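You operate a simulated robot arm through the tools that you are given. There is no shell and no other tool. Be economical: measure what you need, move in short steps, check, and stop when the job is done.

The job below is to be done with a simulated two-armed robot. You get a single attempt, and the scene is never put back.

JOB
On the top of the side table, fold the floral cloth in half.

Only the result counts: the job must be done as asked and must still hold three seconds after the hand-in. Knocking over, shifting, dropping, spilling or breaking anything else fails it. Flat cloth is picked up by pressing the open fingertips on it (5 to 10 N) and closing them slowly along it; thin cloth reads only 2 to 8 mm in the jaws.

ROBOT AND FRAMES
Two 7-joint arms with two-finger parallel grippers on one trunk, on a base that drives. Base frame: it is fixed to the floor where the robot stands at the start and does not move with it; the origin is under the middle of the robot, x ahead of it, y to its left, z up. Readings come in mm, degrees, newtons and seconds.
The left shoulder is at the start at [70, 134, 1026], the right one opposite. Places, roughly: top of the side table [500, 0, 800]. Payload 1.57 kg a hand.
The tool frame of a hand sits at the grasp point between the pads (the TCP): z along the fingers, y along the line on which they close. The tips reach 30 mm beyond it. The gripper opens to 80 mm. The fingers are 17 mm wide and 12 mm thick; the gripper's body (40 by 82 mm) begins 80 mm behind the TCP.
Orientation is told as [roll, pitch, yaw] about the base's x, y, z axes, in that order, counted from this pose: with the fingers straight down and closing along the base's y, the tool's x points along the base's -x, its y along +y and its z along -z.

CONTROLS
- The arms move only by the tool send_rows. It takes "left_rows", "right_rows" or both (then of equal length, played together; a hand with none holds still); each is a list that holds one entry, the list of rows, each a list of 7 numbers: the opening, from 0 (shut) to 1 (fully open), then the shift along the tool's x, y, z in mm, then the turn, a rotation vector about the tool's x, y, z in degrees. In form: [[[hand, tx, ty, tz, ax, ay, az], ...]]. A call has 1 to 8 rows; each row is the pose to reach, as a shift and turn from the pose commanded when the call began, along the tool's axes at that moment. A row lasts 0.2 s, in which the tool goes at most 50 mm and 8.6 degrees; a call with a longer step from one row to the next is refused whole, and so is a gripper value outside its range. Where a pose cannot be reached the arm comes as near as it can. A force on the tool above 40 N (or 10 N above the force at the start of the call, whichever is more), or a blocked arm, ends the call early, and 0.2 s more pass. The fingers move at their own pace (about 153 mm/s each) and stop on an object; they squeeze with about 30 N. The grip force told is the motor's: it shows also when the fingers shut on nothing. Time passes only in rows, and 0.2 s behind the last, so rows that repeat a pose let the fingers close. It gives the time, the measured TCP pose, the force on the tool (base axes), the opening and the grip force at its end, in the units of the frame above (readings bear some noise).
- Cameras (640 x 400 px; columns grow to the right, rows downward): "scene" is now at [130.3, -5.3, 1238.4]; the picture's right is [-0.05, -1.00, 0.00], its down [-0.71, 0.03, -0.70] and it looks along [0.70, -0.03, -0.71] (base axes); focal length 220 px, centre (320, 200). "left" rides on the left gripper at [72, 7, -122] in its tool frame; the picture's right is [-0.09, 1.00, 0.00], its down [-0.84, -0.08, -0.54] and it looks along [-0.54, -0.05, 0.84] (tool axes); focal length 238 px, centre (320, 200). "right" rides on the right gripper at [72, -7, -122] in its tool frame; the picture's right is [0.09, 1.00, 0.00], its down [-0.84, 0.08, -0.54] and it looks along [-0.54, 0.05, 0.84] (tool axes); focal length 238 px, centre (320, 200). There is no depth. A picture from a camera that has moved, and an enlarged one, comes with that camera's place and axes in the base frame and with its lens.
- grab_frame(camera): a new picture of that camera. The clock stands still meanwhile.
- slide_trunk(by): slides the trunk up (or, below 0, down) by that many mm; the arms and the scene camera ride with it, the base frame stays. It gives what a move gives, with no picture.
- steer(legs): drives the robot by 1 to 6 legs, each [ahead, left, turn to the left] in mm, mm and degrees, along the robot's own axes; the way and the turn of a leg run together, so that a leg with both is an arc; at most 1500 mm and 180 degrees a leg. The arms and the cameras ride along, it lands a little off, and it stops where it bumps. It gives what a move gives.
- turn_head(pan, tilt): turns the head with the scene camera to pan (to the left, within 86 degrees either way) and tilt (down, from -29 to 69), counted from straight ahead of the robot. It gives what a move gives.
- enlarge(camera, box): a new picture of the part [left, top, right, bottom] of that camera's present view, enlarged. The clock stands still meanwhile.
- close_job(): hands the job in; it is judged then, once.

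Go step by step. Nothing tells you exact positions but the pictures and the camera data: compare them with the known pose of the tool, close in by small moves and look again before you grip or let go. The budget is 120 turns and 88 pictures, counting those below and the enlarged ones. Unless the task says otherwise, let go and move clear before handing in, and close with one line.

The tools are called after "Request:" by a JSON object that holds its "op" and its "data". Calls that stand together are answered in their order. send_rows: Moves the arms, as the interface text tells. Its arguments: {"type":"object","properties":{"left_rows":{"type":"array","items":{"type":"array","items":{"type":"array","items":{"type":"number"}}}},"right_rows":{"type":"array","items":{"type":"array","items":{"type":"array","items":{"type":"number"}}}}},"required":[]} The other tools are called the same way: slide_trunk (by) slides the trunk up or down; steer (legs) drives the base; turn_head (pan, tilt) turns the head that bears the scene camera; grab_frame (camera) takes a picture; enlarge (camera, box) takes an enlarged picture of a part of a camera's view; close_job () hands the job in.

At the start:

```text
time_s: 0.0
left_tcp_pos: [445.8, 168.6, 960.3]
left_orientation: [0.0, 0.2, -0.1]
left_wrist_force: [-0.4, 0.2, -0.3]
left_opening: 80.0
left_gripper_force: 0.0
right_tcp_pos: [423.6, -174.7, 941.3]
right_orientation: [0.0, 0.0, 0.1]
right_wrist_force: [0.6, -1.0, 0.9]
right_opening: 79.8
right_gripper_force: 0.0
trunk travel left (down, up): [-600.0, 340.0]
robot x, y, heading: [1.4, -2.0, 0.5]
head pan, tilt: [-2.7, 45.5]
```

scene: 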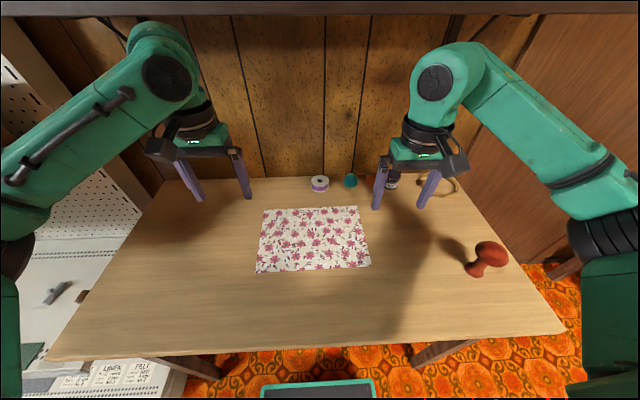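
right: 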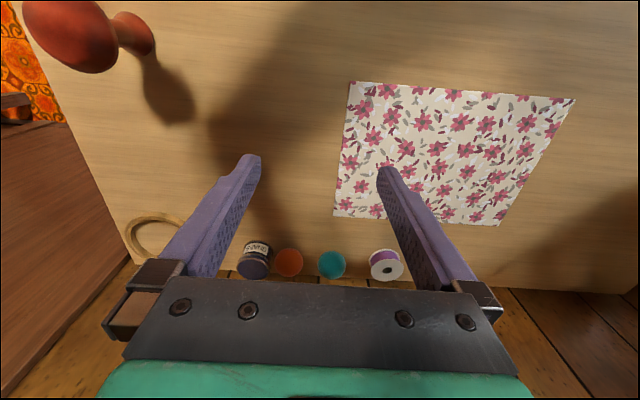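
left: 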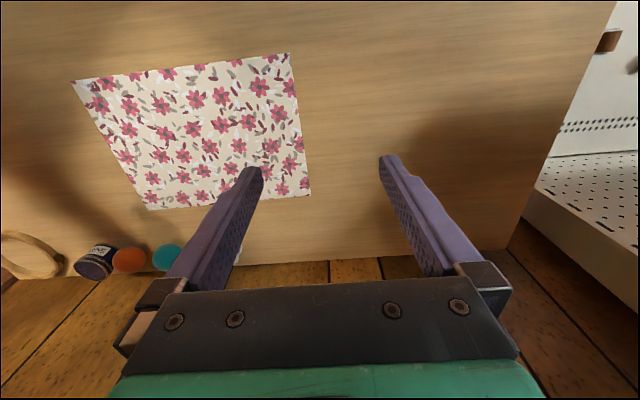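

The cloth lies flat at about x 379–578, y −140…+142, with the table top near z 752. I plan to pinch the two far corners with the fingers closing along x, then bring the far edge over to the near edge. First I'll turn both hands 90°.

Request:
{"op": "send_rows", "data": {"left_rows": [[[0.5, 0, 0, 0, 0, 0, 8.5], [0.5, 0, 0, 0, 0, 0, 17], [0.5, 0, 0, 0, 0, 0, 25.5], [0.5, 0, 0, 0, 0, 0, 34], [0.5, 0, 0, 0, 0, 0, 42.5], [0.5, 0, 0, 0, 0, 0, 51], [0.5, 0, 0, 0, 0, 0, 59.5], [0.5, 0, 0, 0, 0, 0, 68]]], "right_rows": [[[0.5, 0, 0, 0, 0, 0, -8.5], [0.5, 0, 0, 0, 0, 0, -17], [0.5, 0, 0, 0, 0, 0, -25.5], [0.5, 0, 0, 0, 0, 0, -34], [0.5, 0, 0, 0, 0, 0, -42.5], [0.5, 0, 0, 0, 0, 0, -51], [0.5, 0, 0, 0, 0, 0, -59.5], [0.5, 0, 0, 0, 0, 0, -68]]]}}

```text
time_s: 1.8
left_tcp_pos: [445.5, 168.5, 961.3]
left_orientation: [0.0, -0.1, -68.1]
left_wrist_force: [0.3, -0.8, -0.2]
left_opening: 40.1
left_gripper_force: 0.2
right_tcp_pos: [330.4, -78.6, 942.8]
right_orientation: [-0.1, 0.1, 65.0]
right_wrist_force: [-0.1, 0.1, -0.1]
right_opening: 39.9
right_gripper_force: 0.1
right hand out of reach, approached as far as the arm can: row 5, 6, 7, 8
trunk travel left (down, up): [-600.0, 340.0]
robot x, y, heading: [4.3, 1.4, -0.3]
head pan, tilt: [-2.7, 45.5]
```

The right hand can't take that yaw and drifted inward, while the left is fine. I'll turn the right hand back and use the opposite yaw, and finish turning the left.

Request:
{"op": "send_rows", "data": {"right_rows": [[[0.5, 0, 0, 0, 0, 0, 8.5], [0.5, 0, 0, 0, 0, 0, 17], [0.5, 0, 0, 0, 0, 0, 25.5], [0.5, 0, 0, 0, 0, 0, 34], [0.5, 0, 0, 0, 0, 0, 42.5], [0.5, 0, 0, 0, 0, 0, 51], [0.5, 0, 0, 0, 0, 0, 59.5], [0.5, 0, 0, 0, 0, 0, 68]]], "left_rows": [[[0.5, 0, 0, 0, 0, 0, 7.3], [0.5, 0, 0, 0, 0, 0, 14.6], [0.5, 0, 0, 0, 0, 0, 22], [0.5, 0, 0, 0, 0, 0, 22], [0.5, 0, 0, 0, 0, 0, 22], [0.5, 0, 0, 0, 0, 0, 22], [0.5, 0, 0, 0, 0, 0, 22], [0.5, 0, 0, 0, 0, 0, 22]]]}}

Request:
{"op": "send_rows", "data": {"right_rows": [[[0.5, 0, 0, 0, 0, 0, 8.5], [0.5, 0, 0, 0, 0, 0, 17], [0.5, 0, 0, 0, 0, 0, 25.5], [0.5, 0, 0, 0, 0, 0, 34], [0.5, 0, 0, 0, 0, 0, 42.5], [0.5, 0, 0, 0, 0, 0, 51], [0.5, 0, 0, 0, 0, 0, 59.5], [0.5, 0, 0, 0, 0, 0, 68]]]}}

```text
time_s: 3.6
left_tcp_pos: [446.0, 167.3, 961.2]
left_orientation: [-0.1, 0.1, -90.0]
left_wrist_force: [0.6, 0.7, -1.0]
left_opening: 39.8
left_gripper_force: 0.0
right_tcp_pos: [332.7, -79.7, 944.6]
right_orientation: [0.0, -0.1, -3.2]
right_wrist_force: [0.4, 0.3, -0.1]
right_opening: 39.9
right_gripper_force: 0.1
trunk travel left (down, up): [-600.0, 340.0]
robot x, y, heading: [1.3, -0.5, 0.3]
head pan, tilt: [-2.7, 45.5]
```

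```text
time_s: 5.4
left_tcp_pos: [446.4, 168.2, 960.6]
left_orientation: [0.0, 0.0, -90.1]
left_wrist_force: [0.1, -0.1, -0.8]
left_opening: 40.0
left_gripper_force: 0.0
right_tcp_pos: [334.0, -80.7, 944.4]
right_orientation: [0.0, 0.0, -71.3]
right_wrist_force: [0.2, 0.0, 0.5]
right_opening: 40.1
right_gripper_force: 0.2
trunk travel left (down, up): [-600.0, 340.0]
robot x, y, heading: [-0.4, 1.4, 0.2]
head pan, tilt: [-2.7, 45.5]
```

Yaw −90 suits the right hand. I'll finish turning it and bring both hands above the far corners.

Request:
{"op": "send_rows", "data": {"right_rows": [[[0.5, -17, 31, 0, 0, 0, 0], [0.5, -34, 61, 0, 0, 0, 0], [0.5, -51, 92, 0, 0, 0, 4], [0.5, -68, 122, 0, 0, 0, 8], [0.5, -85, 153, 0, 0, 0, 12], [0.5, -102, 183, 0, 0, 0, 16], [0.5, -119, 214, 0, 0, 0, 18.7], [0.5, -119, 214, 0, 0, 0, 18.7]]], "left_rows": [[[0.5, -6, 20, 0, 0, 0, 0], [0.5, -12, 40, 0, 0, 0, 0], [0.5, -18, 60, 0, 0, 0, 0], [0.5, -24, 80, 0, 0, 0, 0], [0.5, -30, 100, 0, 0, 0, 0], [0.5, -36, 120, 0, 0, 0, 0], [0.5, -41, 129, 0, 0, 0, 0], [0.5, -41, 129, 0, 0, 0, 0]]]}}

Request:
{"op": "grab_frame", "data": {"camera": "scene"}}

Request:
{"op": "grab_frame", "data": {"camera": "right"}}

Request:
{"op": "grab_frame", "data": {"camera": "left"}}

```text
time_s: 7.2
left_tcp_pos: [576.0, 132.8, 957.6]
left_orientation: [-0.4, -0.4, -89.9]
left_wrist_force: [0.7, -0.2, 0.3]
left_opening: 40.0
left_gripper_force: 0.1
right_tcp_pos: [575.1, -117.0, 948.6]
right_orientation: [0.0, -0.4, -89.6]
right_wrist_force: [-0.3, 0.0, 0.8]
right_opening: 40.0
right_gripper_force: 0.0
trunk travel left (down, up): [-600.0, 340.0]
robot x, y, heading: [-1.0, 2.9, 0.0]
head pan, tilt: [-2.7, 45.5]
```

```text
84 pictures are left
camera scene: at [131.8, 0.7, 1238.2], right [-0.05, -1.0, 0.01], down [-0.71, 0.03, -0.7], along [0.7, -0.04, -0.71], focal length 220 px, centre (320, 200)
```

scene: 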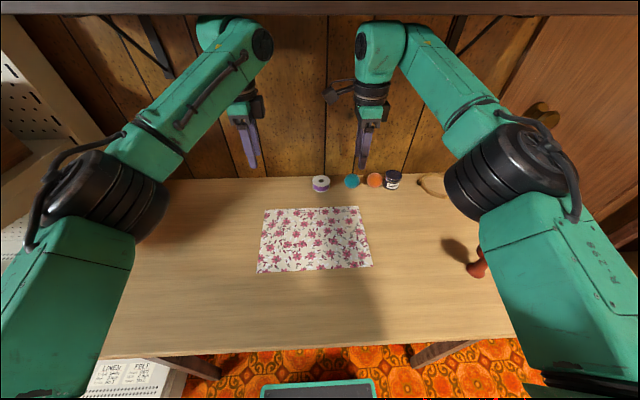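

```text
83 pictures are left
camera right: at [568.5, -46.2, 1068.4], right [1.0, 0.1, 0.0], down [0.08, -0.83, 0.55], along [0.05, -0.55, -0.84], focal length 238 px, centre (320, 200)
```

right: 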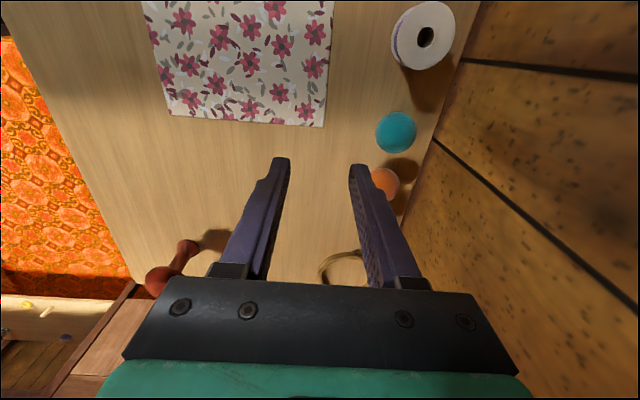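

```text
82 pictures are left
camera left: at [583.1, 205.2, 1079.2], right [1.0, -0.09, 0.0], down [-0.07, -0.83, 0.55], along [-0.05, -0.55, -0.84], focal length 238 px, centre (320, 200)
```

left: 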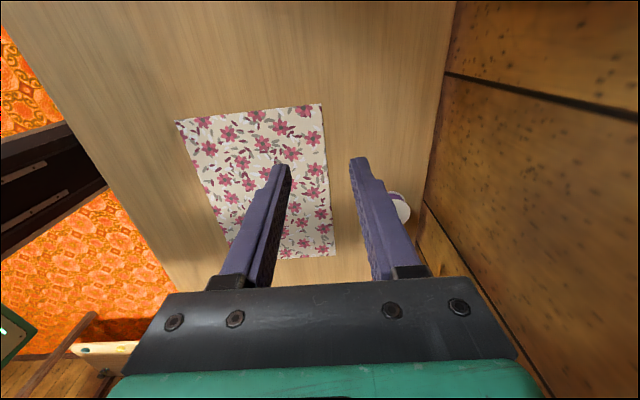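

Corners confirmed at about (579, ±138). I'll lower both hands to about 20 mm above the cloth while aligning them.

Request:
{"op": "send_rows", "data": {"right_rows": [[[0.4, -3, 1, 30, 0, 0, 0], [0.4, -6, 2, 60, 0, 0, 0], [0.4, -9, 2, 90, 0, 0, 0], [0.4, -9, 2, 120, 0, 0, 0], [0.4, -9, 2, 143, 0, 0, 0], [0.4, -9, 2, 143, 0, 0, 0]]], "left_rows": [[[0.4, -3, 1, 30, 0, 0, 0], [0.4, -5, 1, 60, 0, 0, 0], [0.4, -7, 1, 90, 0, 0, 0], [0.4, -7, 1, 120, 0, 0, 0], [0.4, -7, 1, 152, 0, 0, 0], [0.4, -7, 1, 152, 0, 0, 0]]]}}

Request:
{"op": "grab_frame", "data": {"camera": "right"}}

Request:
{"op": "grab_frame", "data": {"camera": "left"}}

```text
time_s: 8.6
left_tcp_pos: [576.2, 120.9, 809.7]
left_orientation: [0.0, 0.0, -89.9]
left_wrist_force: [-1.0, -0.4, -0.5]
left_opening: 31.6
left_gripper_force: 0.2
right_tcp_pos: [577.0, -132.1, 803.9]
right_orientation: [0.1, 0.0, -89.7]
right_wrist_force: [-0.2, -0.5, 0.2]
right_opening: 32.2
right_gripper_force: 0.1
trunk travel left (down, up): [-600.0, 340.0]
robot x, y, heading: [-0.3, 0.5, 0.0]
head pan, tilt: [-2.7, 45.5]
```

```text
81 pictures are left
camera right: at [570.0, -60.8, 924.5], right [1.0, 0.1, 0.0], down [0.08, -0.84, 0.54], along [0.05, -0.54, -0.84], focal length 238 px, centre (320, 200)
```

right: 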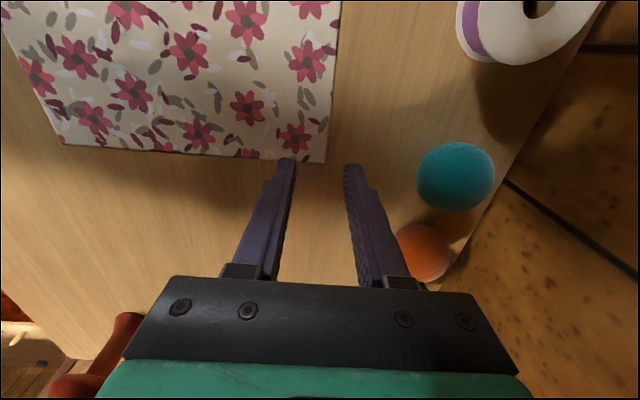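

```text
80 pictures are left
camera left: at [582.9, 191.2, 930.8], right [1.0, -0.09, 0.0], down [-0.08, -0.84, 0.54], along [-0.05, -0.54, -0.84], focal length 238 px, centre (320, 200)
```

left: 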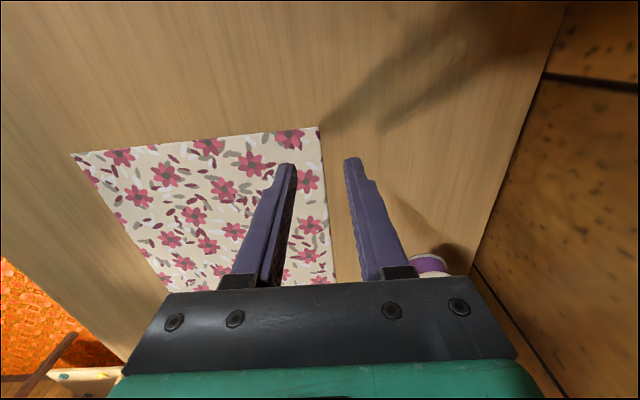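

Aligned in x. I'll nudge in y and lower to just above contact.

Request:
{"op": "send_rows", "data": {"right_rows": [[[0.4, 5, 2, 8, 0, 0, 0], [0.4, 9, 3, 16, 0, 0, 0], [0.4, 9, 3, 18, 0, 0, 0], [0.4, 9, 3, 18, 0, 0, 0]]], "left_rows": [[[0.4, 3, 1, 10, 0, 0, 0], [0.4, 6, 2, 20, 0, 0, 0], [0.4, 6, 2, 24, 0, 0, 0], [0.4, 6, 2, 24, 0, 0, 0]]]}}

Request:
{"op": "grab_frame", "data": {"camera": "right"}}

Request:
{"op": "grab_frame", "data": {"camera": "left"}}

```text
time_s: 9.6
left_tcp_pos: [579.0, 125.9, 782.2]
left_orientation: [-0.2, -0.1, -89.9]
left_wrist_force: [-0.1, -0.3, -0.2]
left_opening: 32.1
left_gripper_force: 0.0
right_tcp_pos: [580.1, -123.2, 784.8]
right_orientation: [0.0, 0.0, -89.7]
right_wrist_force: [0.6, 0.2, -0.1]
right_opening: 32.0
right_gripper_force: 0.1
trunk travel left (down, up): [-600.0, 340.0]
robot x, y, heading: [-2.1, 0.8, -0.2]
head pan, tilt: [-2.7, 45.5]
```

```text
79 pictures are left
camera right: at [573.6, -51.2, 906.2], right [1.0, 0.1, 0.0], down [0.08, -0.84, 0.54], along [0.05, -0.54, -0.84], focal length 238 px, centre (320, 200)
```

right: 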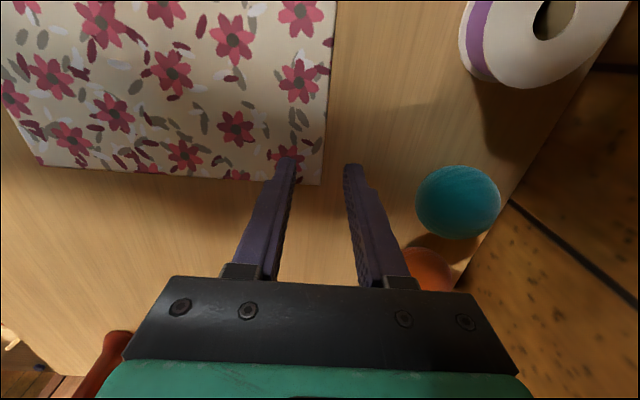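

```text
78 pictures are left
camera left: at [585.7, 197.2, 905.0], right [1.0, -0.09, 0.0], down [-0.08, -0.84, 0.54], along [-0.05, -0.54, -0.84], focal length 238 px, centre (320, 200)
```

left: 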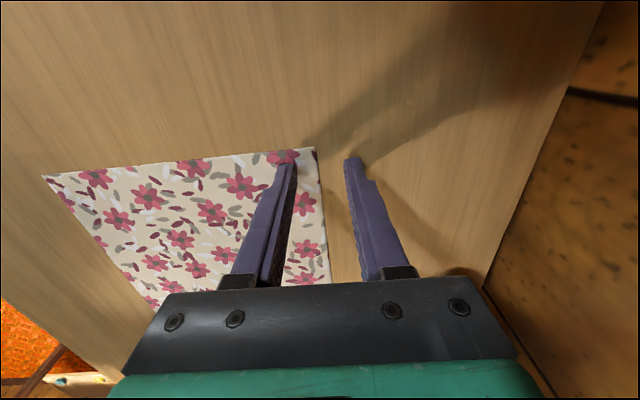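

Both inner fingertips are over the cloth and the outer ones are beyond its edge, with no contact yet. I'll lower in small steps until I feel it.

Request:
{"op": "send_rows", "data": {"right_rows": [[[0.4, 0, 0, 1, 0, 0, 0], [0.4, 0, 0, 2, 0, 0, 0], [0.4, 0, 0, 3, 0, 0, 0], [0.4, 0, 0, 4, 0, 0, 0], [0.4, 0, 0, 5, 0, 0, 0]]], "left_rows": [[[0.4, 0, 0, 0.5, 0, 0, 0], [0.4, 0, 0, 1, 0, 0, 0], [0.4, 0, 0, 1.5, 0, 0, 0], [0.4, 0, 0, 2, 0, 0, 0], [0.4, 0, 0, 2.5, 0, 0, 0]]]}}

```text
time_s: 10.8
left_tcp_pos: [578.2, 126.8, 782.2]
left_orientation: [-0.1, 0.0, -90.1]
left_wrist_force: [-0.9, -0.4, -0.8]
left_opening: 31.8
left_gripper_force: 0.0
right_tcp_pos: [578.3, -122.7, 781.8]
right_orientation: [0.1, 0.0, -89.8]
right_wrist_force: [2.4, -1.6, 6.3]
right_opening: 31.2
right_gripper_force: 0.1
trunk travel left (down, up): [-600.0, 340.0]
robot x, y, heading: [0.5, 0.7, 0.0]
head pan, tilt: [-2.7, 45.5]
```

The right hand is pressing with about 6 N. I'll lower the left a little more.

Request:
{"op": "send_rows", "data": {"left_rows": [[[0.4, 0, 0, 0.5, 0, 0, 0], [0.4, 0, 0, 1, 0, 0, 0], [0.4, 0, 0, 1.5, 0, 0, 0], [0.4, 0, 0, 1.5, 0, 0, 0]]]}}

```text
time_s: 11.8
left_tcp_pos: [577.7, 125.8, 781.7]
left_orientation: [0.1, 0.0, -90.0]
left_wrist_force: [0.7, 0.3, 5.1]
left_opening: 31.3
left_gripper_force: 0.0
right_tcp_pos: [578.9, -123.6, 781.5]
right_orientation: [0.2, 0.1, -89.7]
right_wrist_force: [2.2, -1.5, 9.9]
right_opening: 30.1
right_gripper_force: 0.0
trunk travel left (down, up): [-600.0, 340.0]
robot x, y, heading: [-1.3, 0.9, 0.1]
head pan, tilt: [-2.7, 45.5]
```

Both press with 5–10 N. I'll close slowly.

Request:
{"op": "send_rows", "data": {"right_rows": [[[0.35, 0, 0, 0, 0, 0, 0], [0.3, 0, 0, 0, 0, 0, 0], [0.25, 0, 0, 0, 0, 0, 0], [0.2, 0, 0, 0, 0, 0, 0], [0.15, 0, 0, 0, 0, 0, 0], [0.1, 0, 0, 0, 0, 0, 0], [0.05, 0, 0, 0, 0, 0, 0], [0, 0, 0, 0, 0, 0, 0]]], "left_rows": [[[0.35, 0, 0, 0.3, 0, 0, 0], [0.3, 0, 0, 0.3, 0, 0, 0], [0.25, 0, 0, 0.3, 0, 0, 0], [0.2, 0, 0, 0.3, 0, 0, 0], [0.15, 0, 0, 0.3, 0, 0, 0], [0.1, 0, 0, 0.3, 0, 0, 0], [0.05, 0, 0, 0.3, 0, 0, 0], [0, 0, 0, 0.3, 0, 0, 0]]]}}

Request:
{"op": "grab_frame", "data": {"camera": "right"}}

Request:
{"op": "grab_frame", "data": {"camera": "left"}}

```text
time_s: 13.6
left_tcp_pos: [576.2, 126.5, 780.6]
left_orientation: [0.1, 0.0, -90.0]
left_wrist_force: [-0.3, 0.0, 10.3]
left_opening: 1.3
left_gripper_force: 24.5
right_tcp_pos: [578.5, -123.3, 781.0]
right_orientation: [0.2, 0.0, -89.7]
right_wrist_force: [0.6, -0.2, 2.8]
right_opening: 1.6
right_gripper_force: 23.7
trunk travel left (down, up): [-600.0, 340.0]
robot x, y, heading: [-0.4, 0.6, -0.1]
head pan, tilt: [-2.7, 45.5]
```

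```text
77 pictures are left
camera right: at [571.3, -52.4, 903.0], right [1.0, 0.1, 0.0], down [0.08, -0.84, 0.54], along [0.06, -0.54, -0.84], focal length 238 px, centre (320, 200)
```

right: 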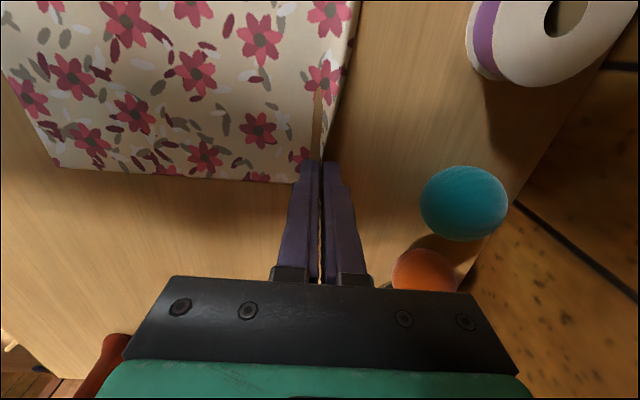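

```text
76 pictures are left
camera left: at [583.7, 196.4, 903.3], right [1.0, -0.09, 0.0], down [-0.08, -0.84, 0.54], along [-0.05, -0.54, -0.84], focal length 238 px, centre (320, 200)
```

left: 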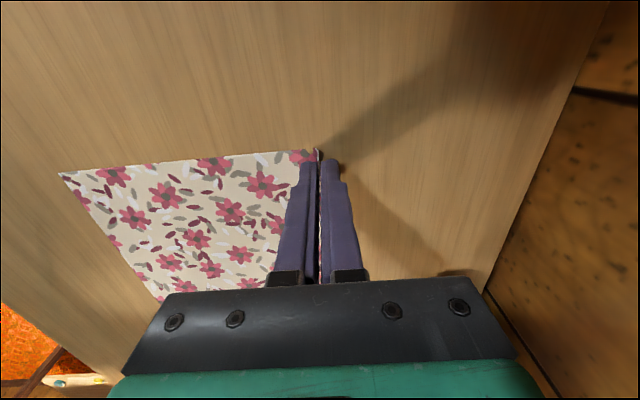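

The edge appears caught between the pads of both hands. I'll lift 40 mm slowly and check.

Request:
{"op": "send_rows", "data": {"right_rows": [[[0, 0, -1, -7, 0, 0, 0], [0, 0, -2, -14, 0, 0, 0], [0, 0, -4, -21, 0, 0, 0], [0, 0, -6, -28, 0, 0, 0], [0, 0, -9, -35, 0, 0, 0], [0, 0, -12, -42, 0, 0, 0]]], "left_rows": [[[0, 0, -1, -7, 0, 0, 0], [0, 0, -2, -14, 0, 0, 0], [0, 0, -4, -21, 0, 0, 0], [0, 0, -6, -28, 0, 0, 0], [0, 0, -9, -35, 0, 0, 0], [0, 0, -12, -42, 0, 0, 0]]]}}

Request:
{"op": "grab_frame", "data": {"camera": "right"}}

Request:
{"op": "grab_frame", "data": {"camera": "left"}}

Request:
{"op": "grab_frame", "data": {"camera": "scene"}}

```text
time_s: 15.0
left_tcp_pos: [566.9, 126.8, 822.8]
left_orientation: [-0.1, 0.0, -89.9]
left_wrist_force: [-0.2, -0.7, -0.2]
left_opening: 1.4
left_gripper_force: 23.3
right_tcp_pos: [567.7, -123.9, 821.6]
right_orientation: [0.1, 0.0, -89.9]
right_wrist_force: [0.2, 0.5, -0.2]
right_opening: 1.4
right_gripper_force: 23.5
trunk travel left (down, up): [-600.0, 340.0]
robot x, y, heading: [1.0, -1.9, -0.1]
head pan, tilt: [-2.7, 45.5]
```

```text
75 pictures are left
camera right: at [561.0, -51.9, 943.3], right [1.0, 0.1, 0.0], down [0.08, -0.84, 0.54], along [0.05, -0.54, -0.84], focal length 238 px, centre (320, 200)
```

right: 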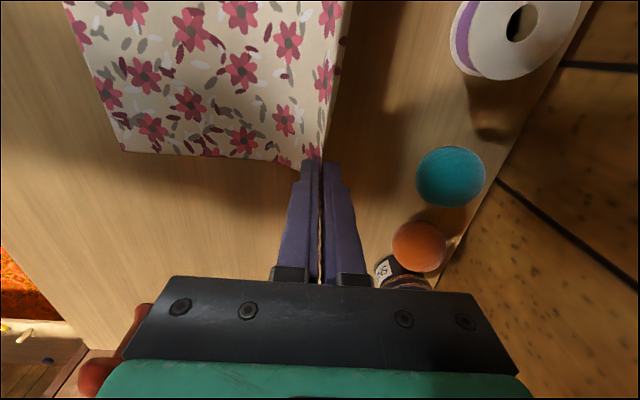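

```text
74 pictures are left
camera left: at [573.4, 197.3, 944.2], right [1.0, -0.09, 0.0], down [-0.08, -0.84, 0.54], along [-0.05, -0.54, -0.84], focal length 238 px, centre (320, 200)
```

left: 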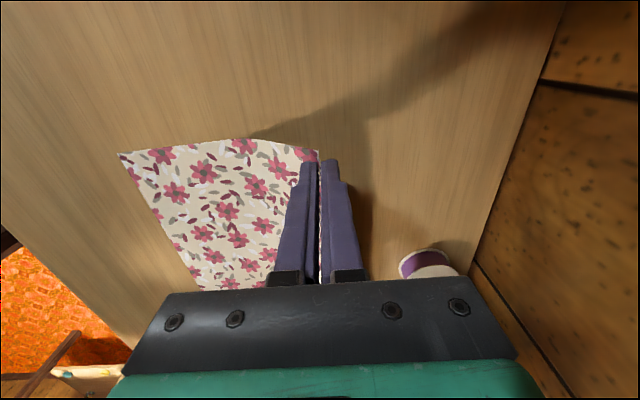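

```text
73 pictures are left
camera scene: at [130.1, -5.3, 1238.4], right [-0.05, -1.0, 0.0], down [-0.71, 0.03, -0.7], along [0.7, -0.03, -0.71], focal length 220 px, centre (320, 200)
```

scene: 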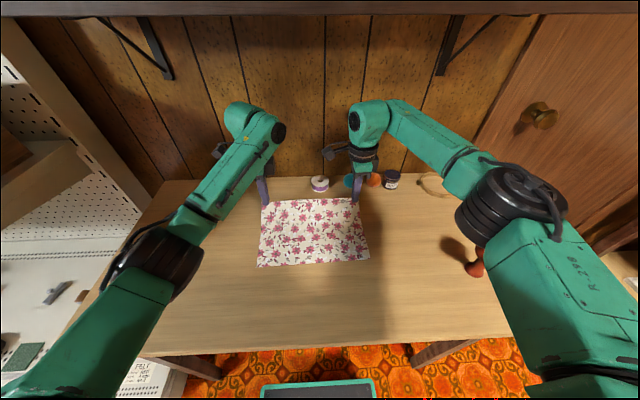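

Both corners are held. I'll check where the near edge is now, as the lift may have drawn the cloth a little.

Request:
{"op": "enlarge", "data": {"camera": "scene", "box": [230, 170, 400, 290]}}

```text
3.33 times, centred on (315, 230) of scene
camera zoom: at [130.1, -5.3, 1238.4], right [-0.05, -1.0, 0.0], down [-0.71, 0.03, -0.7], along [0.7, -0.03, -0.71], focal length 732 px, centre (337, 100)
```

zoom: 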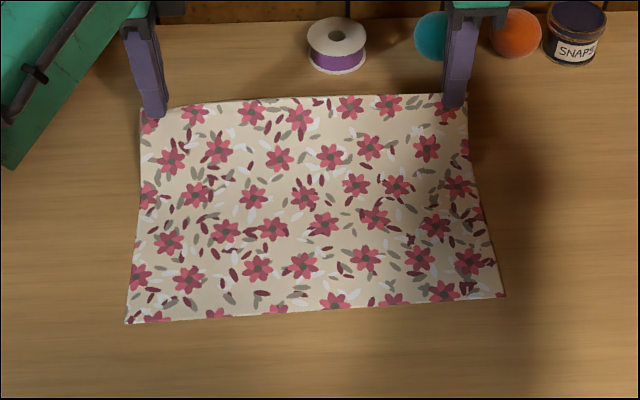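

The cloth shifted about 16 mm toward +x, so the near edge is now near x≈396 and the fold line near 496. I'll carry the far edge over in an arc.

Request:
{"op": "send_rows", "data": {"right_rows": [[[0, 0, -7, -12, 0, 0, 0], [0, 0, -17, -22, 0, 0, 0], [0, 0, -32, -32, 0, 0, 0], [0, 0, -52, -40, 0, 0, 0], [0, 0, -72, -42, 0, 0, 0], [0, 0, -92, -40, 0, 0, 0], [0, 0, -110, -32, 0, 0, 0], [0, 0, -125, -20, 0, 0, 0]]], "left_rows": [[[0, 0, -7, -12, 0, 0, 0], [0, 0, -17, -22, 0, 0, 0], [0, 0, -32, -32, 0, 0, 0], [0, 0, -52, -40, 0, 0, 0], [0, 0, -72, -42, 0, 0, 0], [0, 0, -92, -40, 0, 0, 0], [0, 0, -110, -32, 0, 0, 0], [0, 0, -125, -20, 0, 0, 0]]]}}

Request:
{"op": "grab_frame", "data": {"camera": "scene"}}

Request:
{"op": "grab_frame", "data": {"camera": "left"}}

Request:
{"op": "grab_frame", "data": {"camera": "right"}}

```text
time_s: 16.8
left_tcp_pos: [439.4, 127.8, 840.1]
left_orientation: [0.0, -0.2, -89.9]
left_wrist_force: [-0.1, -0.5, 0.7]
left_opening: 1.0
left_gripper_force: 23.3
right_tcp_pos: [441.7, -125.2, 842.6]
right_orientation: [0.1, 0.0, -89.8]
right_wrist_force: [0.3, 0.6, 0.6]
right_opening: 1.4
right_gripper_force: 23.5
trunk travel left (down, up): [-600.0, 340.0]
robot x, y, heading: [-1.1, 1.9, 0.1]
head pan, tilt: [-2.7, 45.5]
```

```text
71 pictures are left
camera scene: at [129.9, -5.4, 1238.4], right [-0.05, -1.0, 0.0], down [-0.71, 0.03, -0.7], along [0.7, -0.03, -0.71], focal length 220 px, centre (320, 200)
```

scene: 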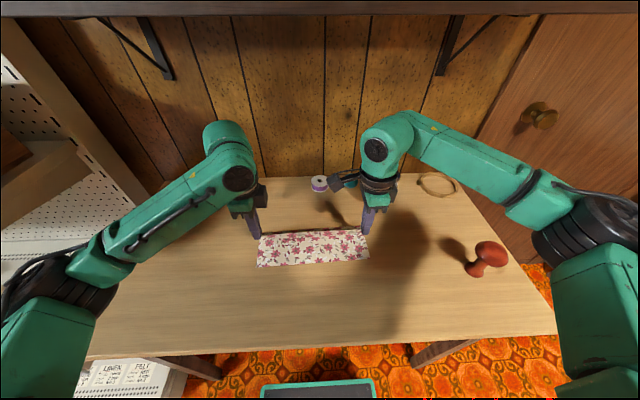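

```text
70 pictures are left
camera left: at [447.2, 198.3, 962.8], right [1.0, -0.09, 0.0], down [-0.08, -0.84, 0.54], along [-0.05, -0.54, -0.84], focal length 238 px, centre (320, 200)
```

left: 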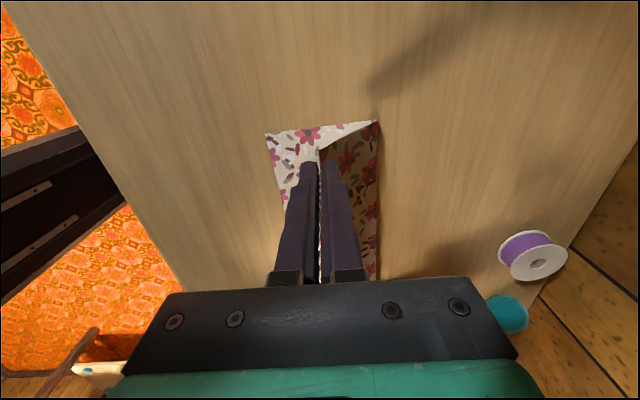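

```text
69 pictures are left
camera right: at [434.8, -53.6, 963.4], right [1.0, 0.1, 0.0], down [0.08, -0.84, 0.54], along [0.05, -0.54, -0.84], focal length 238 px, centre (320, 200)
```

right: 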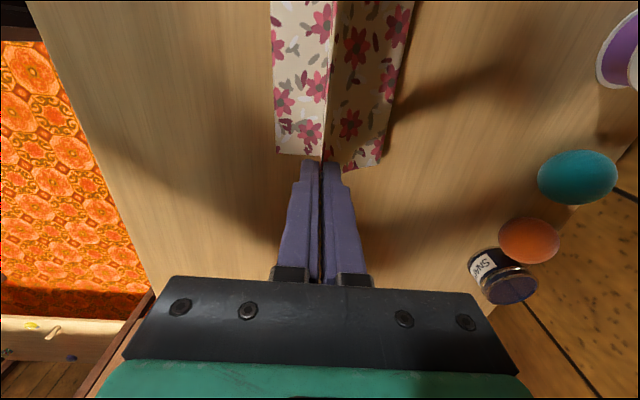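

The fold is forming well, with the bottom near edge at x≈393 (left) and 400 (right). I'll lower both hands toward that edge, leaving room for the strip in the jaws.

Request:
{"op": "send_rows", "data": {"right_rows": [[[0, 0, -7, 9, 0, 0, 0], [0, 0, -13, 19, 0, 0, 0], [0, 0, -18, 29, 0, 0, 0], [0, 0, -21, 40, 0, 0, 0], [0, 0, -22, 48, 0, 0, 0], [0, 0, -22, 54, 0, 0, 0], [0, 0, -22, 54, 0, 0, 0]]], "left_rows": [[[0, 0, -8, 9, 0, 0, 0], [0, 0, -15, 18, 0, 0, 0], [0, 0, -21, 28, 0, 0, 0], [0, 0, -24, 38, 0, 0, 0], [0, 0, -25, 46, 0, 0, 0], [0, 0, -25, 52, 0, 0, 0], [0, 0, -25, 52, 0, 0, 0]]]}}

Request:
{"op": "grab_frame", "data": {"camera": "left"}}

Request:
{"op": "grab_frame", "data": {"camera": "right"}}

Request:
{"op": "enlarge", "data": {"camera": "scene", "box": [230, 170, 400, 290]}}

```text
time_s: 18.4
left_tcp_pos: [415.6, 127.1, 786.8]
left_orientation: [-0.1, 0.0, -90.0]
left_wrist_force: [-0.1, -0.9, -0.1]
left_opening: 1.4
left_gripper_force: 23.7
right_tcp_pos: [420.2, -124.6, 787.5]
right_orientation: [0.1, 0.0, -89.6]
right_wrist_force: [0.7, 1.2, -0.4]
right_opening: 1.5
right_gripper_force: 23.3
trunk travel left (down, up): [-600.0, 340.0]
robot x, y, heading: [-1.9, 2.4, -0.1]
head pan, tilt: [-2.7, 45.5]
```

```text
68 pictures are left
camera left: at [423.0, 197.9, 909.9], right [1.0, -0.09, 0.0], down [-0.08, -0.84, 0.54], along [-0.05, -0.54, -0.84], focal length 238 px, centre (320, 200)
```

left: 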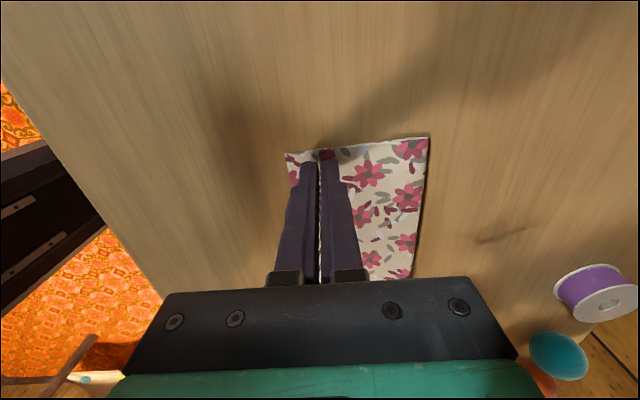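

```text
67 pictures are left
camera right: at [414.0, -53.2, 909.1], right [1.0, 0.1, 0.0], down [0.08, -0.84, 0.54], along [0.05, -0.54, -0.84], focal length 238 px, centre (320, 200)
```

right: 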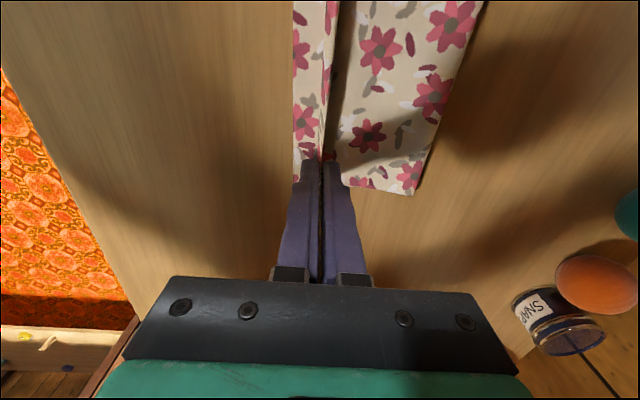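

```text
3.33 times, centred on (315, 230) of scene
camera zoom: at [130.3, -5.3, 1238.4], right [-0.05, -1.0, 0.0], down [-0.71, 0.03, -0.7], along [0.7, -0.03, -0.71], focal length 732 px, centre (337, 100)
```

zoom: 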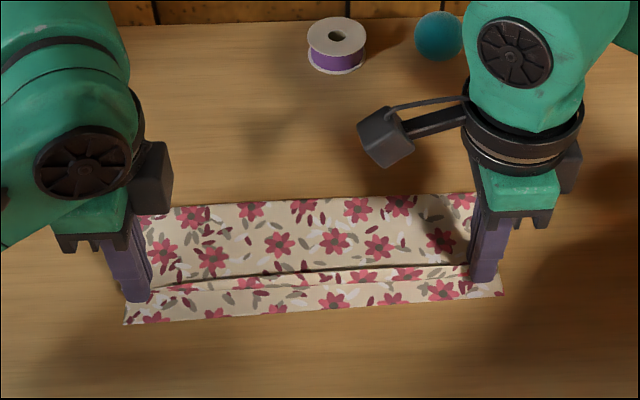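

Both layers line up in y, and the held strip still stands upright in the jaws. I'll tilt the hands about their tips so the strip leans toward the near edge before I let go.

Request:
{"op": "send_rows", "data": {"right_rows": [[[0, 0, -4.2, -1.2, -8, 0, 0], [0, 0, -8.3, -1.8, -16, 0, 0], [0, 0, -12.2, -1.9, -24, 0, 0], [0, 0, -15.9, -1.4, -32, 0, 0], [0, 0, -19.3, -0.5, -40, 0, 0], [0, 0, -19.3, -0.5, -40, 0, 0]]], "left_rows": [[[0, 0, -4.2, -1.2, -8, 0, 0], [0, 0, -8.3, -1.8, -16, 0, 0], [0, 0, -12.2, -1.9, -24, 0, 0], [0, 0, -15.9, -1.4, -32, 0, 0], [0, 0, -19.3, -0.5, -40, 0, 0], [0, 0, -19.3, -0.5, -40, 0, 0]]]}}

Request:
{"op": "grab_frame", "data": {"camera": "left"}}

Request:
{"op": "enlarge", "data": {"camera": "scene", "box": [230, 170, 400, 290]}}

```text
time_s: 19.8
left_tcp_pos: [396.9, 125.7, 789.1]
left_orientation: [40.0, -0.2, -90.0]
left_wrist_force: [0.4, 0.4, 0.2]
left_opening: 0.9
left_gripper_force: 23.0
right_tcp_pos: [403.2, -124.1, 787.8]
right_orientation: [40.1, 0.0, -89.7]
right_wrist_force: [0.1, 0.1, 0.5]
right_opening: 1.3
right_gripper_force: 24.3
trunk travel left (down, up): [-600.0, 340.0]
robot x, y, heading: [-1.8, -1.7, 0.2]
head pan, tilt: [-2.7, 45.5]
```

```text
65 pictures are left
camera left: at [323.9, 196.6, 887.4], right [0.76, -0.09, 0.64], down [-0.41, -0.84, 0.37], along [0.5, -0.54, -0.68], focal length 238 px, centre (320, 200)
```

left: 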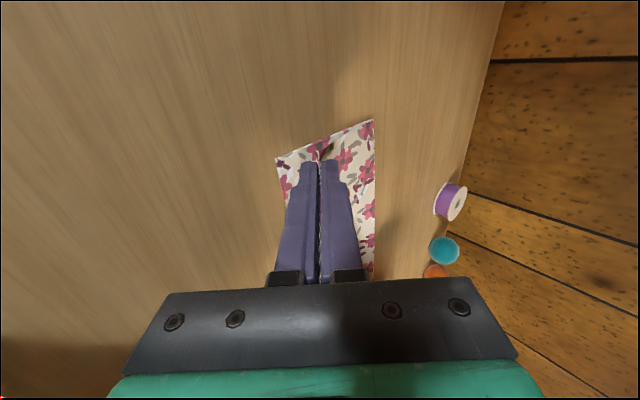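

```text
3.33 times, centred on (315, 230) of scene
camera zoom: at [131.3, -4.9, 1238.3], right [-0.05, -1.0, 0.0], down [-0.71, 0.03, -0.7], along [0.7, -0.03, -0.71], focal length 732 px, centre (337, 100)
```

zoom: 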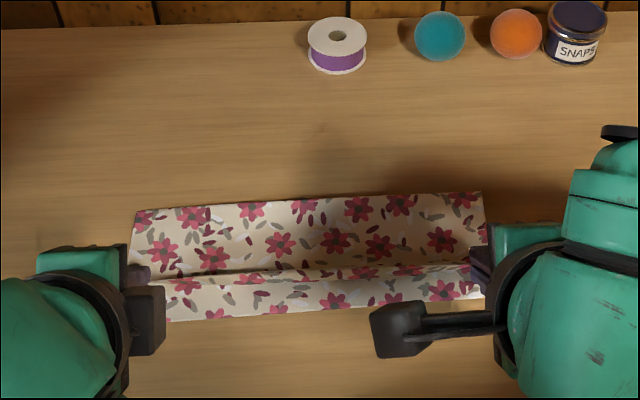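

The strip leans toward the near edge. I'll open slightly and back out along the fingers.

Request:
{"op": "send_rows", "data": {"right_rows": [[[0.06, 0, 0, 0, 0, 0, 0], [0.12, 0, 0, 0, 0, 0, 0], [0.15, 0, 0, -2, 0, 0, 0], [0.15, 0, 0, -10, 0, 0, 0], [0.15, 0, 0, -20, 0, 0, 0], [0.15, 0, 0, -35, 0, 0, 0], [0.15, 0, 0, -60, 0, 0, 0], [0.15, 0, 0, -90, 0, 0, 0]]], "left_rows": [[[0.06, 0, 0, 0, 0, 0, 0], [0.12, 0, 0, 0, 0, 0, 0], [0.15, 0, 0, -2, 0, 0, 0], [0.15, 0, 0, -10, 0, 0, 0], [0.15, 0, 0, -20, 0, 0, 0], [0.15, 0, 0, -35, 0, 0, 0], [0.15, 0, 0, -60, 0, 0, 0], [0.15, 0, 0, -90, 0, 0, 0]]]}}

Request:
{"op": "grab_frame", "data": {"camera": "left"}}

Request:
{"op": "grab_frame", "data": {"camera": "right"}}

Request:
{"op": "enlarge", "data": {"camera": "scene", "box": [230, 170, 400, 290]}}

```text
time_s: 21.3
left_tcp_pos: [384.3, 187.7, 808.6]
left_orientation: [40.4, 15.4, -88.3]
left_wrist_force: [-0.4, 0.8, 0.1]
left_opening: 12.2
left_gripper_force: 0.0
left hand out of reach, approached as far as the arm can: row 6, 7
right_tcp_pos: [376.8, -123.2, 818.9]
right_orientation: [40.0, 0.0, -89.6]
right_wrist_force: [-0.1, 0.2, 0.8]
right_opening: 12.0
right_gripper_force: 0.1
right hand out of reach, approached as far as the arm can: row 7
trunk travel left (down, up): [-600.0, 340.0]
robot x, y, heading: [1.0, 0.8, 0.0]
head pan, tilt: [-2.7, 45.5]
stopped in row 7 (left hand): the arm was blocked; the commanded pose is now the measured one
```

```text
63 pictures are left
camera left: at [308.5, 227.5, 921.6], right [0.77, -0.24, 0.6], down [-0.38, -0.91, 0.13], along [0.52, -0.33, -0.79], focal length 238 px, centre (320, 200)
```

left: 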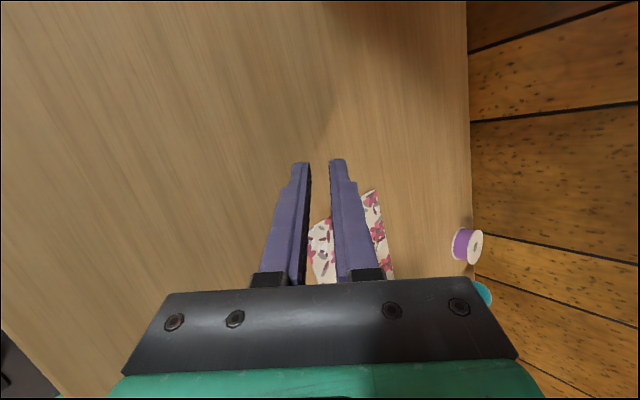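

```text
62 pictures are left
camera right: at [292.9, -52.1, 907.8], right [0.76, 0.1, 0.64], down [-0.28, -0.84, 0.47], along [0.58, -0.54, -0.61], focal length 238 px, centre (320, 200)
```

right: 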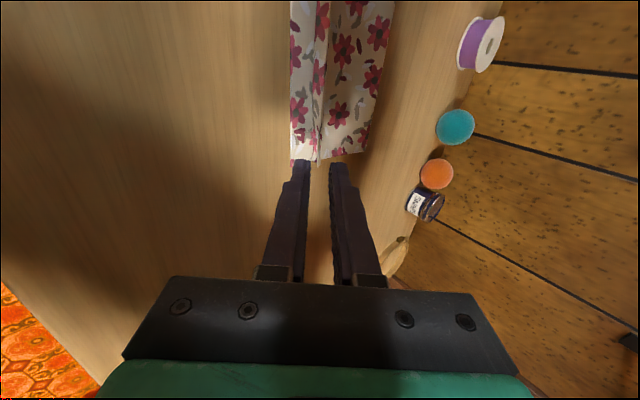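

```text
3.33 times, centred on (315, 230) of scene
camera zoom: at [130.0, -4.5, 1238.4], right [-0.05, -1.0, 0.0], down [-0.71, 0.03, -0.7], along [0.7, -0.03, -0.71], focal length 732 px, centre (337, 100)
```

zoom: 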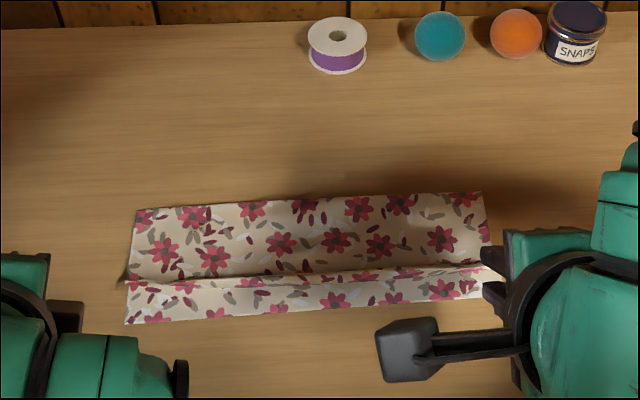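

Both hands have released, though the left slipped sideways because of its reach limit. I'll raise both hands and straighten them to see the cloth.

Request:
{"op": "send_rows", "data": {"right_rows": [[[0.15, 0, 8, -9, 0, 0, 0], [0.15, 0, 19, -23, 8, 0, 0], [0.15, 0, 35, -42, 16, 0, 0], [0.15, 0, 50, -60, 24, 0, 0], [0.15, 0, 64, -77, 32, 0, 0], [0.15, 0, 77, -92, 40, 0, 0]]], "left_rows": [[[0.15, 0, 8, -9, 0, 0, 0], [0.15, 0, 19, -23, 8, 0, 0], [0.15, 0, 35, -42, 16, 0, 0], [0.15, 0, 50, -60, 24, 0, 0], [0.15, 0, 64, -77, 32, 0, 0], [0.15, 0, 77, -92, 40, 0, 0]]]}}

Request:
{"op": "enlarge", "data": {"camera": "scene", "box": [230, 170, 400, 290]}}

Request:
{"op": "grab_frame", "data": {"camera": "left"}}

Request:
{"op": "grab_frame", "data": {"camera": "right"}}

```text
time_s: 22.1
left_tcp_pos: [381.3, 219.9, 835.6]
left_orientation: [25.4, 27.6, -87.6]
left_wrist_force: [-0.3, 0.5, -0.8]
left_opening: 12.2
left_gripper_force: 0.1
left hand out of reach, approached as far as the arm can: row 3, 4
right_tcp_pos: [378.5, -125.2, 869.8]
right_orientation: [25.2, -0.1, -89.7]
right_wrist_force: [0.1, 0.3, 0.8]
right_opening: 12.3
right_gripper_force: 0.1
trunk travel left (down, up): [-600.0, 340.0]
robot x, y, heading: [-1.6, 2.8, -0.1]
head pan, tilt: [-2.7, 45.5]
stopped in row 4 (left hand): the arm was blocked; the commanded pose is now the measured one
```

```text
3.33 times, centred on (315, 230) of scene
camera zoom: at [130.6, -4.6, 1238.3], right [-0.05, -1.0, 0.0], down [-0.71, 0.03, -0.7], along [0.7, -0.03, -0.71], focal length 732 px, centre (337, 100)
```

zoom: 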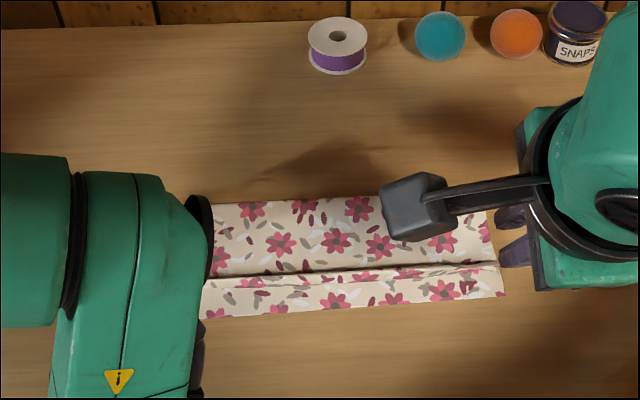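

```text
59 pictures are left
camera left: at [335.2, 228.8, 969.1], right [0.91, -0.24, 0.34], down [-0.26, -0.96, 0.02], along [0.32, -0.1, -0.94], focal length 238 px, centre (320, 200)
```

left: 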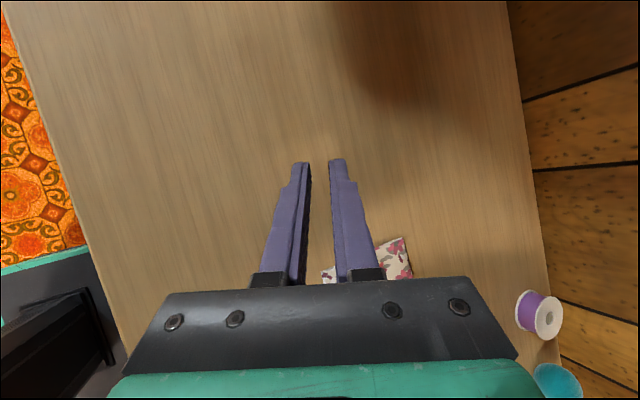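

```text
58 pictures are left
camera right: at [320.0, -54.1, 976.4], right [0.9, 0.1, 0.42], down [-0.16, -0.84, 0.52], along [0.41, -0.54, -0.74], focal length 238 px, centre (320, 200)
```

right: 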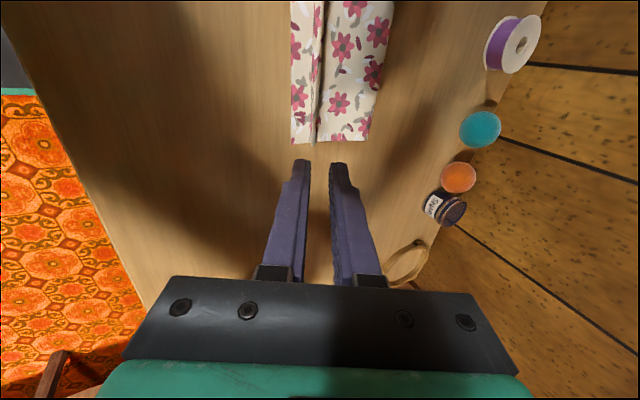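

The left arm is at an awkward joint limit, so I'll bring it forward and up, and finish straightening the right. The cloth lies folded, but the top edge strip is still bent up along the front.

Request:
{"op": "send_rows", "data": {"left_rows": [[[0.15, 7, 15, -9, 0, 0, 0], [0.15, 14, 31, -18, 0, 0, 0], [0.15, 22, 46, -27, 0, 0, 0], [0.15, 29, 62, -37, 0, 0, 0], [0.15, 37, 78, -46, 0, 0, 0], [0.15, 44, 93, -55, 0, 0, 0]]], "right_rows": [[[0.15, 0, 7, -8, 0, 0, 0], [0.15, 0, 14, -16, 5, 0, 0], [0.15, 0, 21, -23, 10, 0, 0], [0.15, 0, 28, -31, 15, 0, 0], [0.15, 0, 35, -39, 20, 0, 0], [0.15, 0, 43, -46, 25, 0, 0]]]}}

Request:
{"op": "grab_frame", "data": {"camera": "scene"}}

```text
time_s: 22.8
left_tcp_pos: [401.4, 259.3, 874.7]
left_orientation: [24.8, 37.3, -85.6]
left_wrist_force: [-0.9, -0.1, -0.6]
left_opening: 12.1
left_gripper_force: 0.0
right_tcp_pos: [384.9, -126.1, 892.7]
right_orientation: [18.2, -0.1, -89.7]
right_wrist_force: [0.0, 0.0, -0.5]
right_opening: 12.0
right_gripper_force: 0.0
trunk travel left (down, up): [-600.0, 340.0]
robot x, y, heading: [0.3, 1.4, 0.2]
head pan, tilt: [-2.7, 45.5]
stopped in row 3 (left hand): the arm was blocked; the commanded pose is now the measured one
```

```text
57 pictures are left
camera scene: at [130.8, -5.2, 1238.3], right [-0.05, -1.0, 0.0], down [-0.71, 0.03, -0.7], along [0.7, -0.03, -0.71], focal length 220 px, centre (320, 200)
```

scene: 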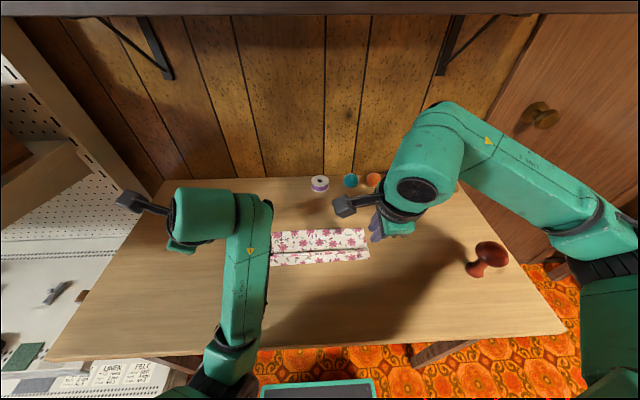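

The left arm keeps being blocked. I'll try a small upward move on its own.

Request:
{"op": "send_rows", "data": {"left_rows": [[[0.15, 5, 4, -8, 0, 0, 0], [0.15, 11, 8, -15, 0, 0, 0], [0.15, 16, 11, -22, 0, 0, 0], [0.15, 22, 15, -30, 0, 0, 0]]]}}

Request:
{"op": "grab_frame", "data": {"camera": "left"}}

```text
time_s: 23.9
left_tcp_pos: [398.6, 287.0, 925.1]
left_orientation: [25.7, 44.5, -82.2]
left_wrist_force: [0.3, 0.5, 0.2]
left_opening: 11.8
left_gripper_force: 0.1
right_tcp_pos: [385.1, -125.5, 892.7]
right_orientation: [18.1, 0.0, -89.6]
right_wrist_force: [0.1, 0.5, -0.4]
right_opening: 11.9
right_gripper_force: 0.1
trunk travel left (down, up): [-600.0, 340.0]
robot x, y, heading: [0.7, -2.5, -0.1]
head pan, tilt: [-2.7, 45.5]
stopped in row 4 (left hand): the arm was blocked; the commanded pose is now the measured one
```

```text
56 pictures are left
camera left: at [356.5, 251.3, 1056.8], right [0.94, -0.24, 0.24], down [-0.18, -0.95, -0.26], along [0.3, 0.2, -0.93], focal length 238 px, centre (320, 200)
```

left: 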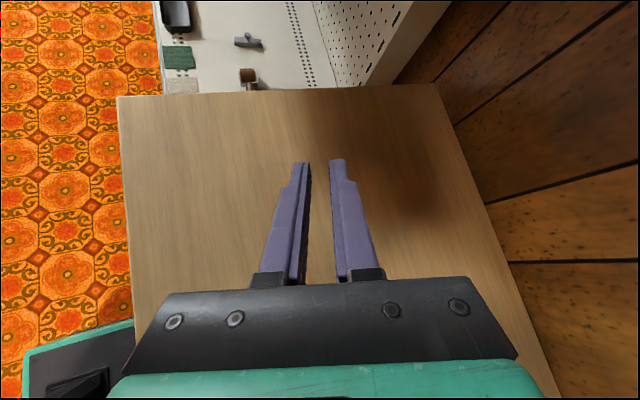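

The left hand is clear of the cloth. I'll let it settle, with rows that turn its yaw back toward the start pose.

Request:
{"op": "send_rows", "data": {"left_rows": [[[0.15, 0, 0, 0, 0, 0, 0], [0.15, 0, 0, 0, 0, 0, -5], [0.15, 0, 0, 0, 0, 0, -10], [0.15, 0, 0, 0, 0, 0, -15], [0.15, 0, 0, 0, 0, 0, -20], [0.15, 0, 0, 0, 0, 0, -25]]]}}

Request:
{"op": "grab_frame", "data": {"camera": "scene"}}

```text
time_s: 25.3
left_tcp_pos: [397.2, 299.3, 931.0]
left_orientation: [44.2, 32.8, -53.4]
left_wrist_force: [-0.3, 0.4, -0.1]
left_opening: 12.0
left_gripper_force: 0.0
right_tcp_pos: [384.4, -127.2, 893.2]
right_orientation: [18.2, 0.0, -89.7]
right_wrist_force: [0.5, -0.1, -1.1]
right_opening: 11.7
right_gripper_force: 0.2
trunk travel left (down, up): [-600.0, 340.0]
robot x, y, heading: [-2.2, 2.4, 0.1]
head pan, tilt: [-2.7, 45.5]
```

```text
55 pictures are left
camera scene: at [130.3, -5.3, 1238.4], right [-0.05, -1.0, 0.0], down [-0.71, 0.03, -0.7], along [0.7, -0.03, -0.71], focal length 220 px, centre (320, 200)
```

scene: 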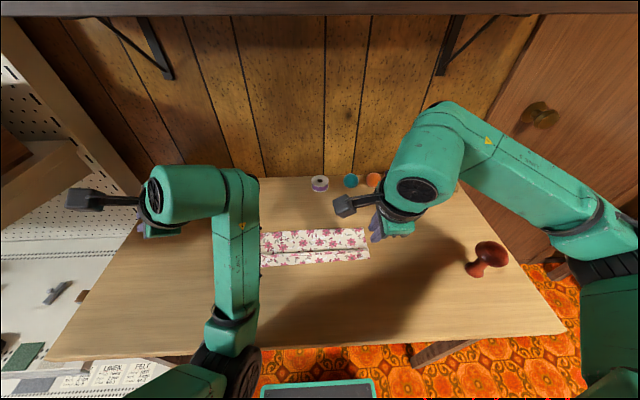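

The left hand is parked clear. Now I'll look closely at the cloth.

Request:
{"op": "enlarge", "data": {"camera": "scene", "box": [250, 215, 380, 280]}}

Request:
{"op": "grab_frame", "data": {"camera": "right"}}

```text
4.92 times, centred on (315, 248) of scene
camera zoom: at [130.3, -5.3, 1238.4], right [-0.05, -1.0, 0.0], down [-0.71, 0.03, -0.7], along [0.7, -0.03, -0.71], focal length 1081 px, centre (345, -34)
```

zoom: 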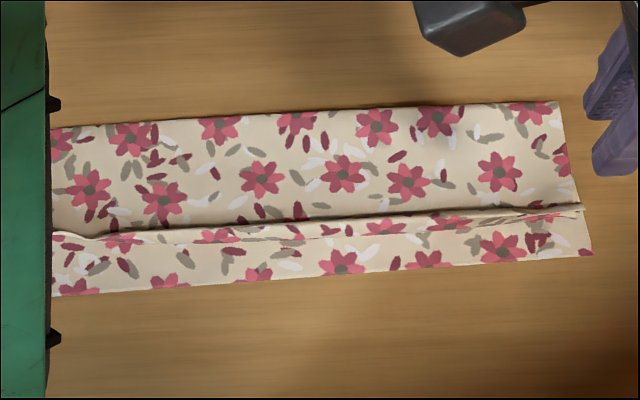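

```text
53 pictures are left
camera right: at [340.0, -54.8, 1006.5], right [0.95, 0.1, 0.31], down [-0.09, -0.84, 0.54], along [0.31, -0.54, -0.78], focal length 238 px, centre (320, 200)
```

right: 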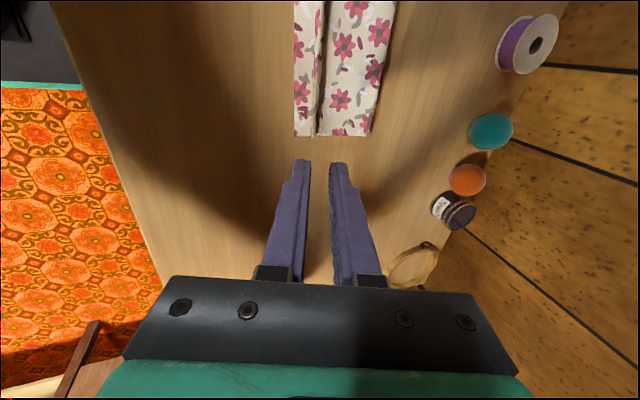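

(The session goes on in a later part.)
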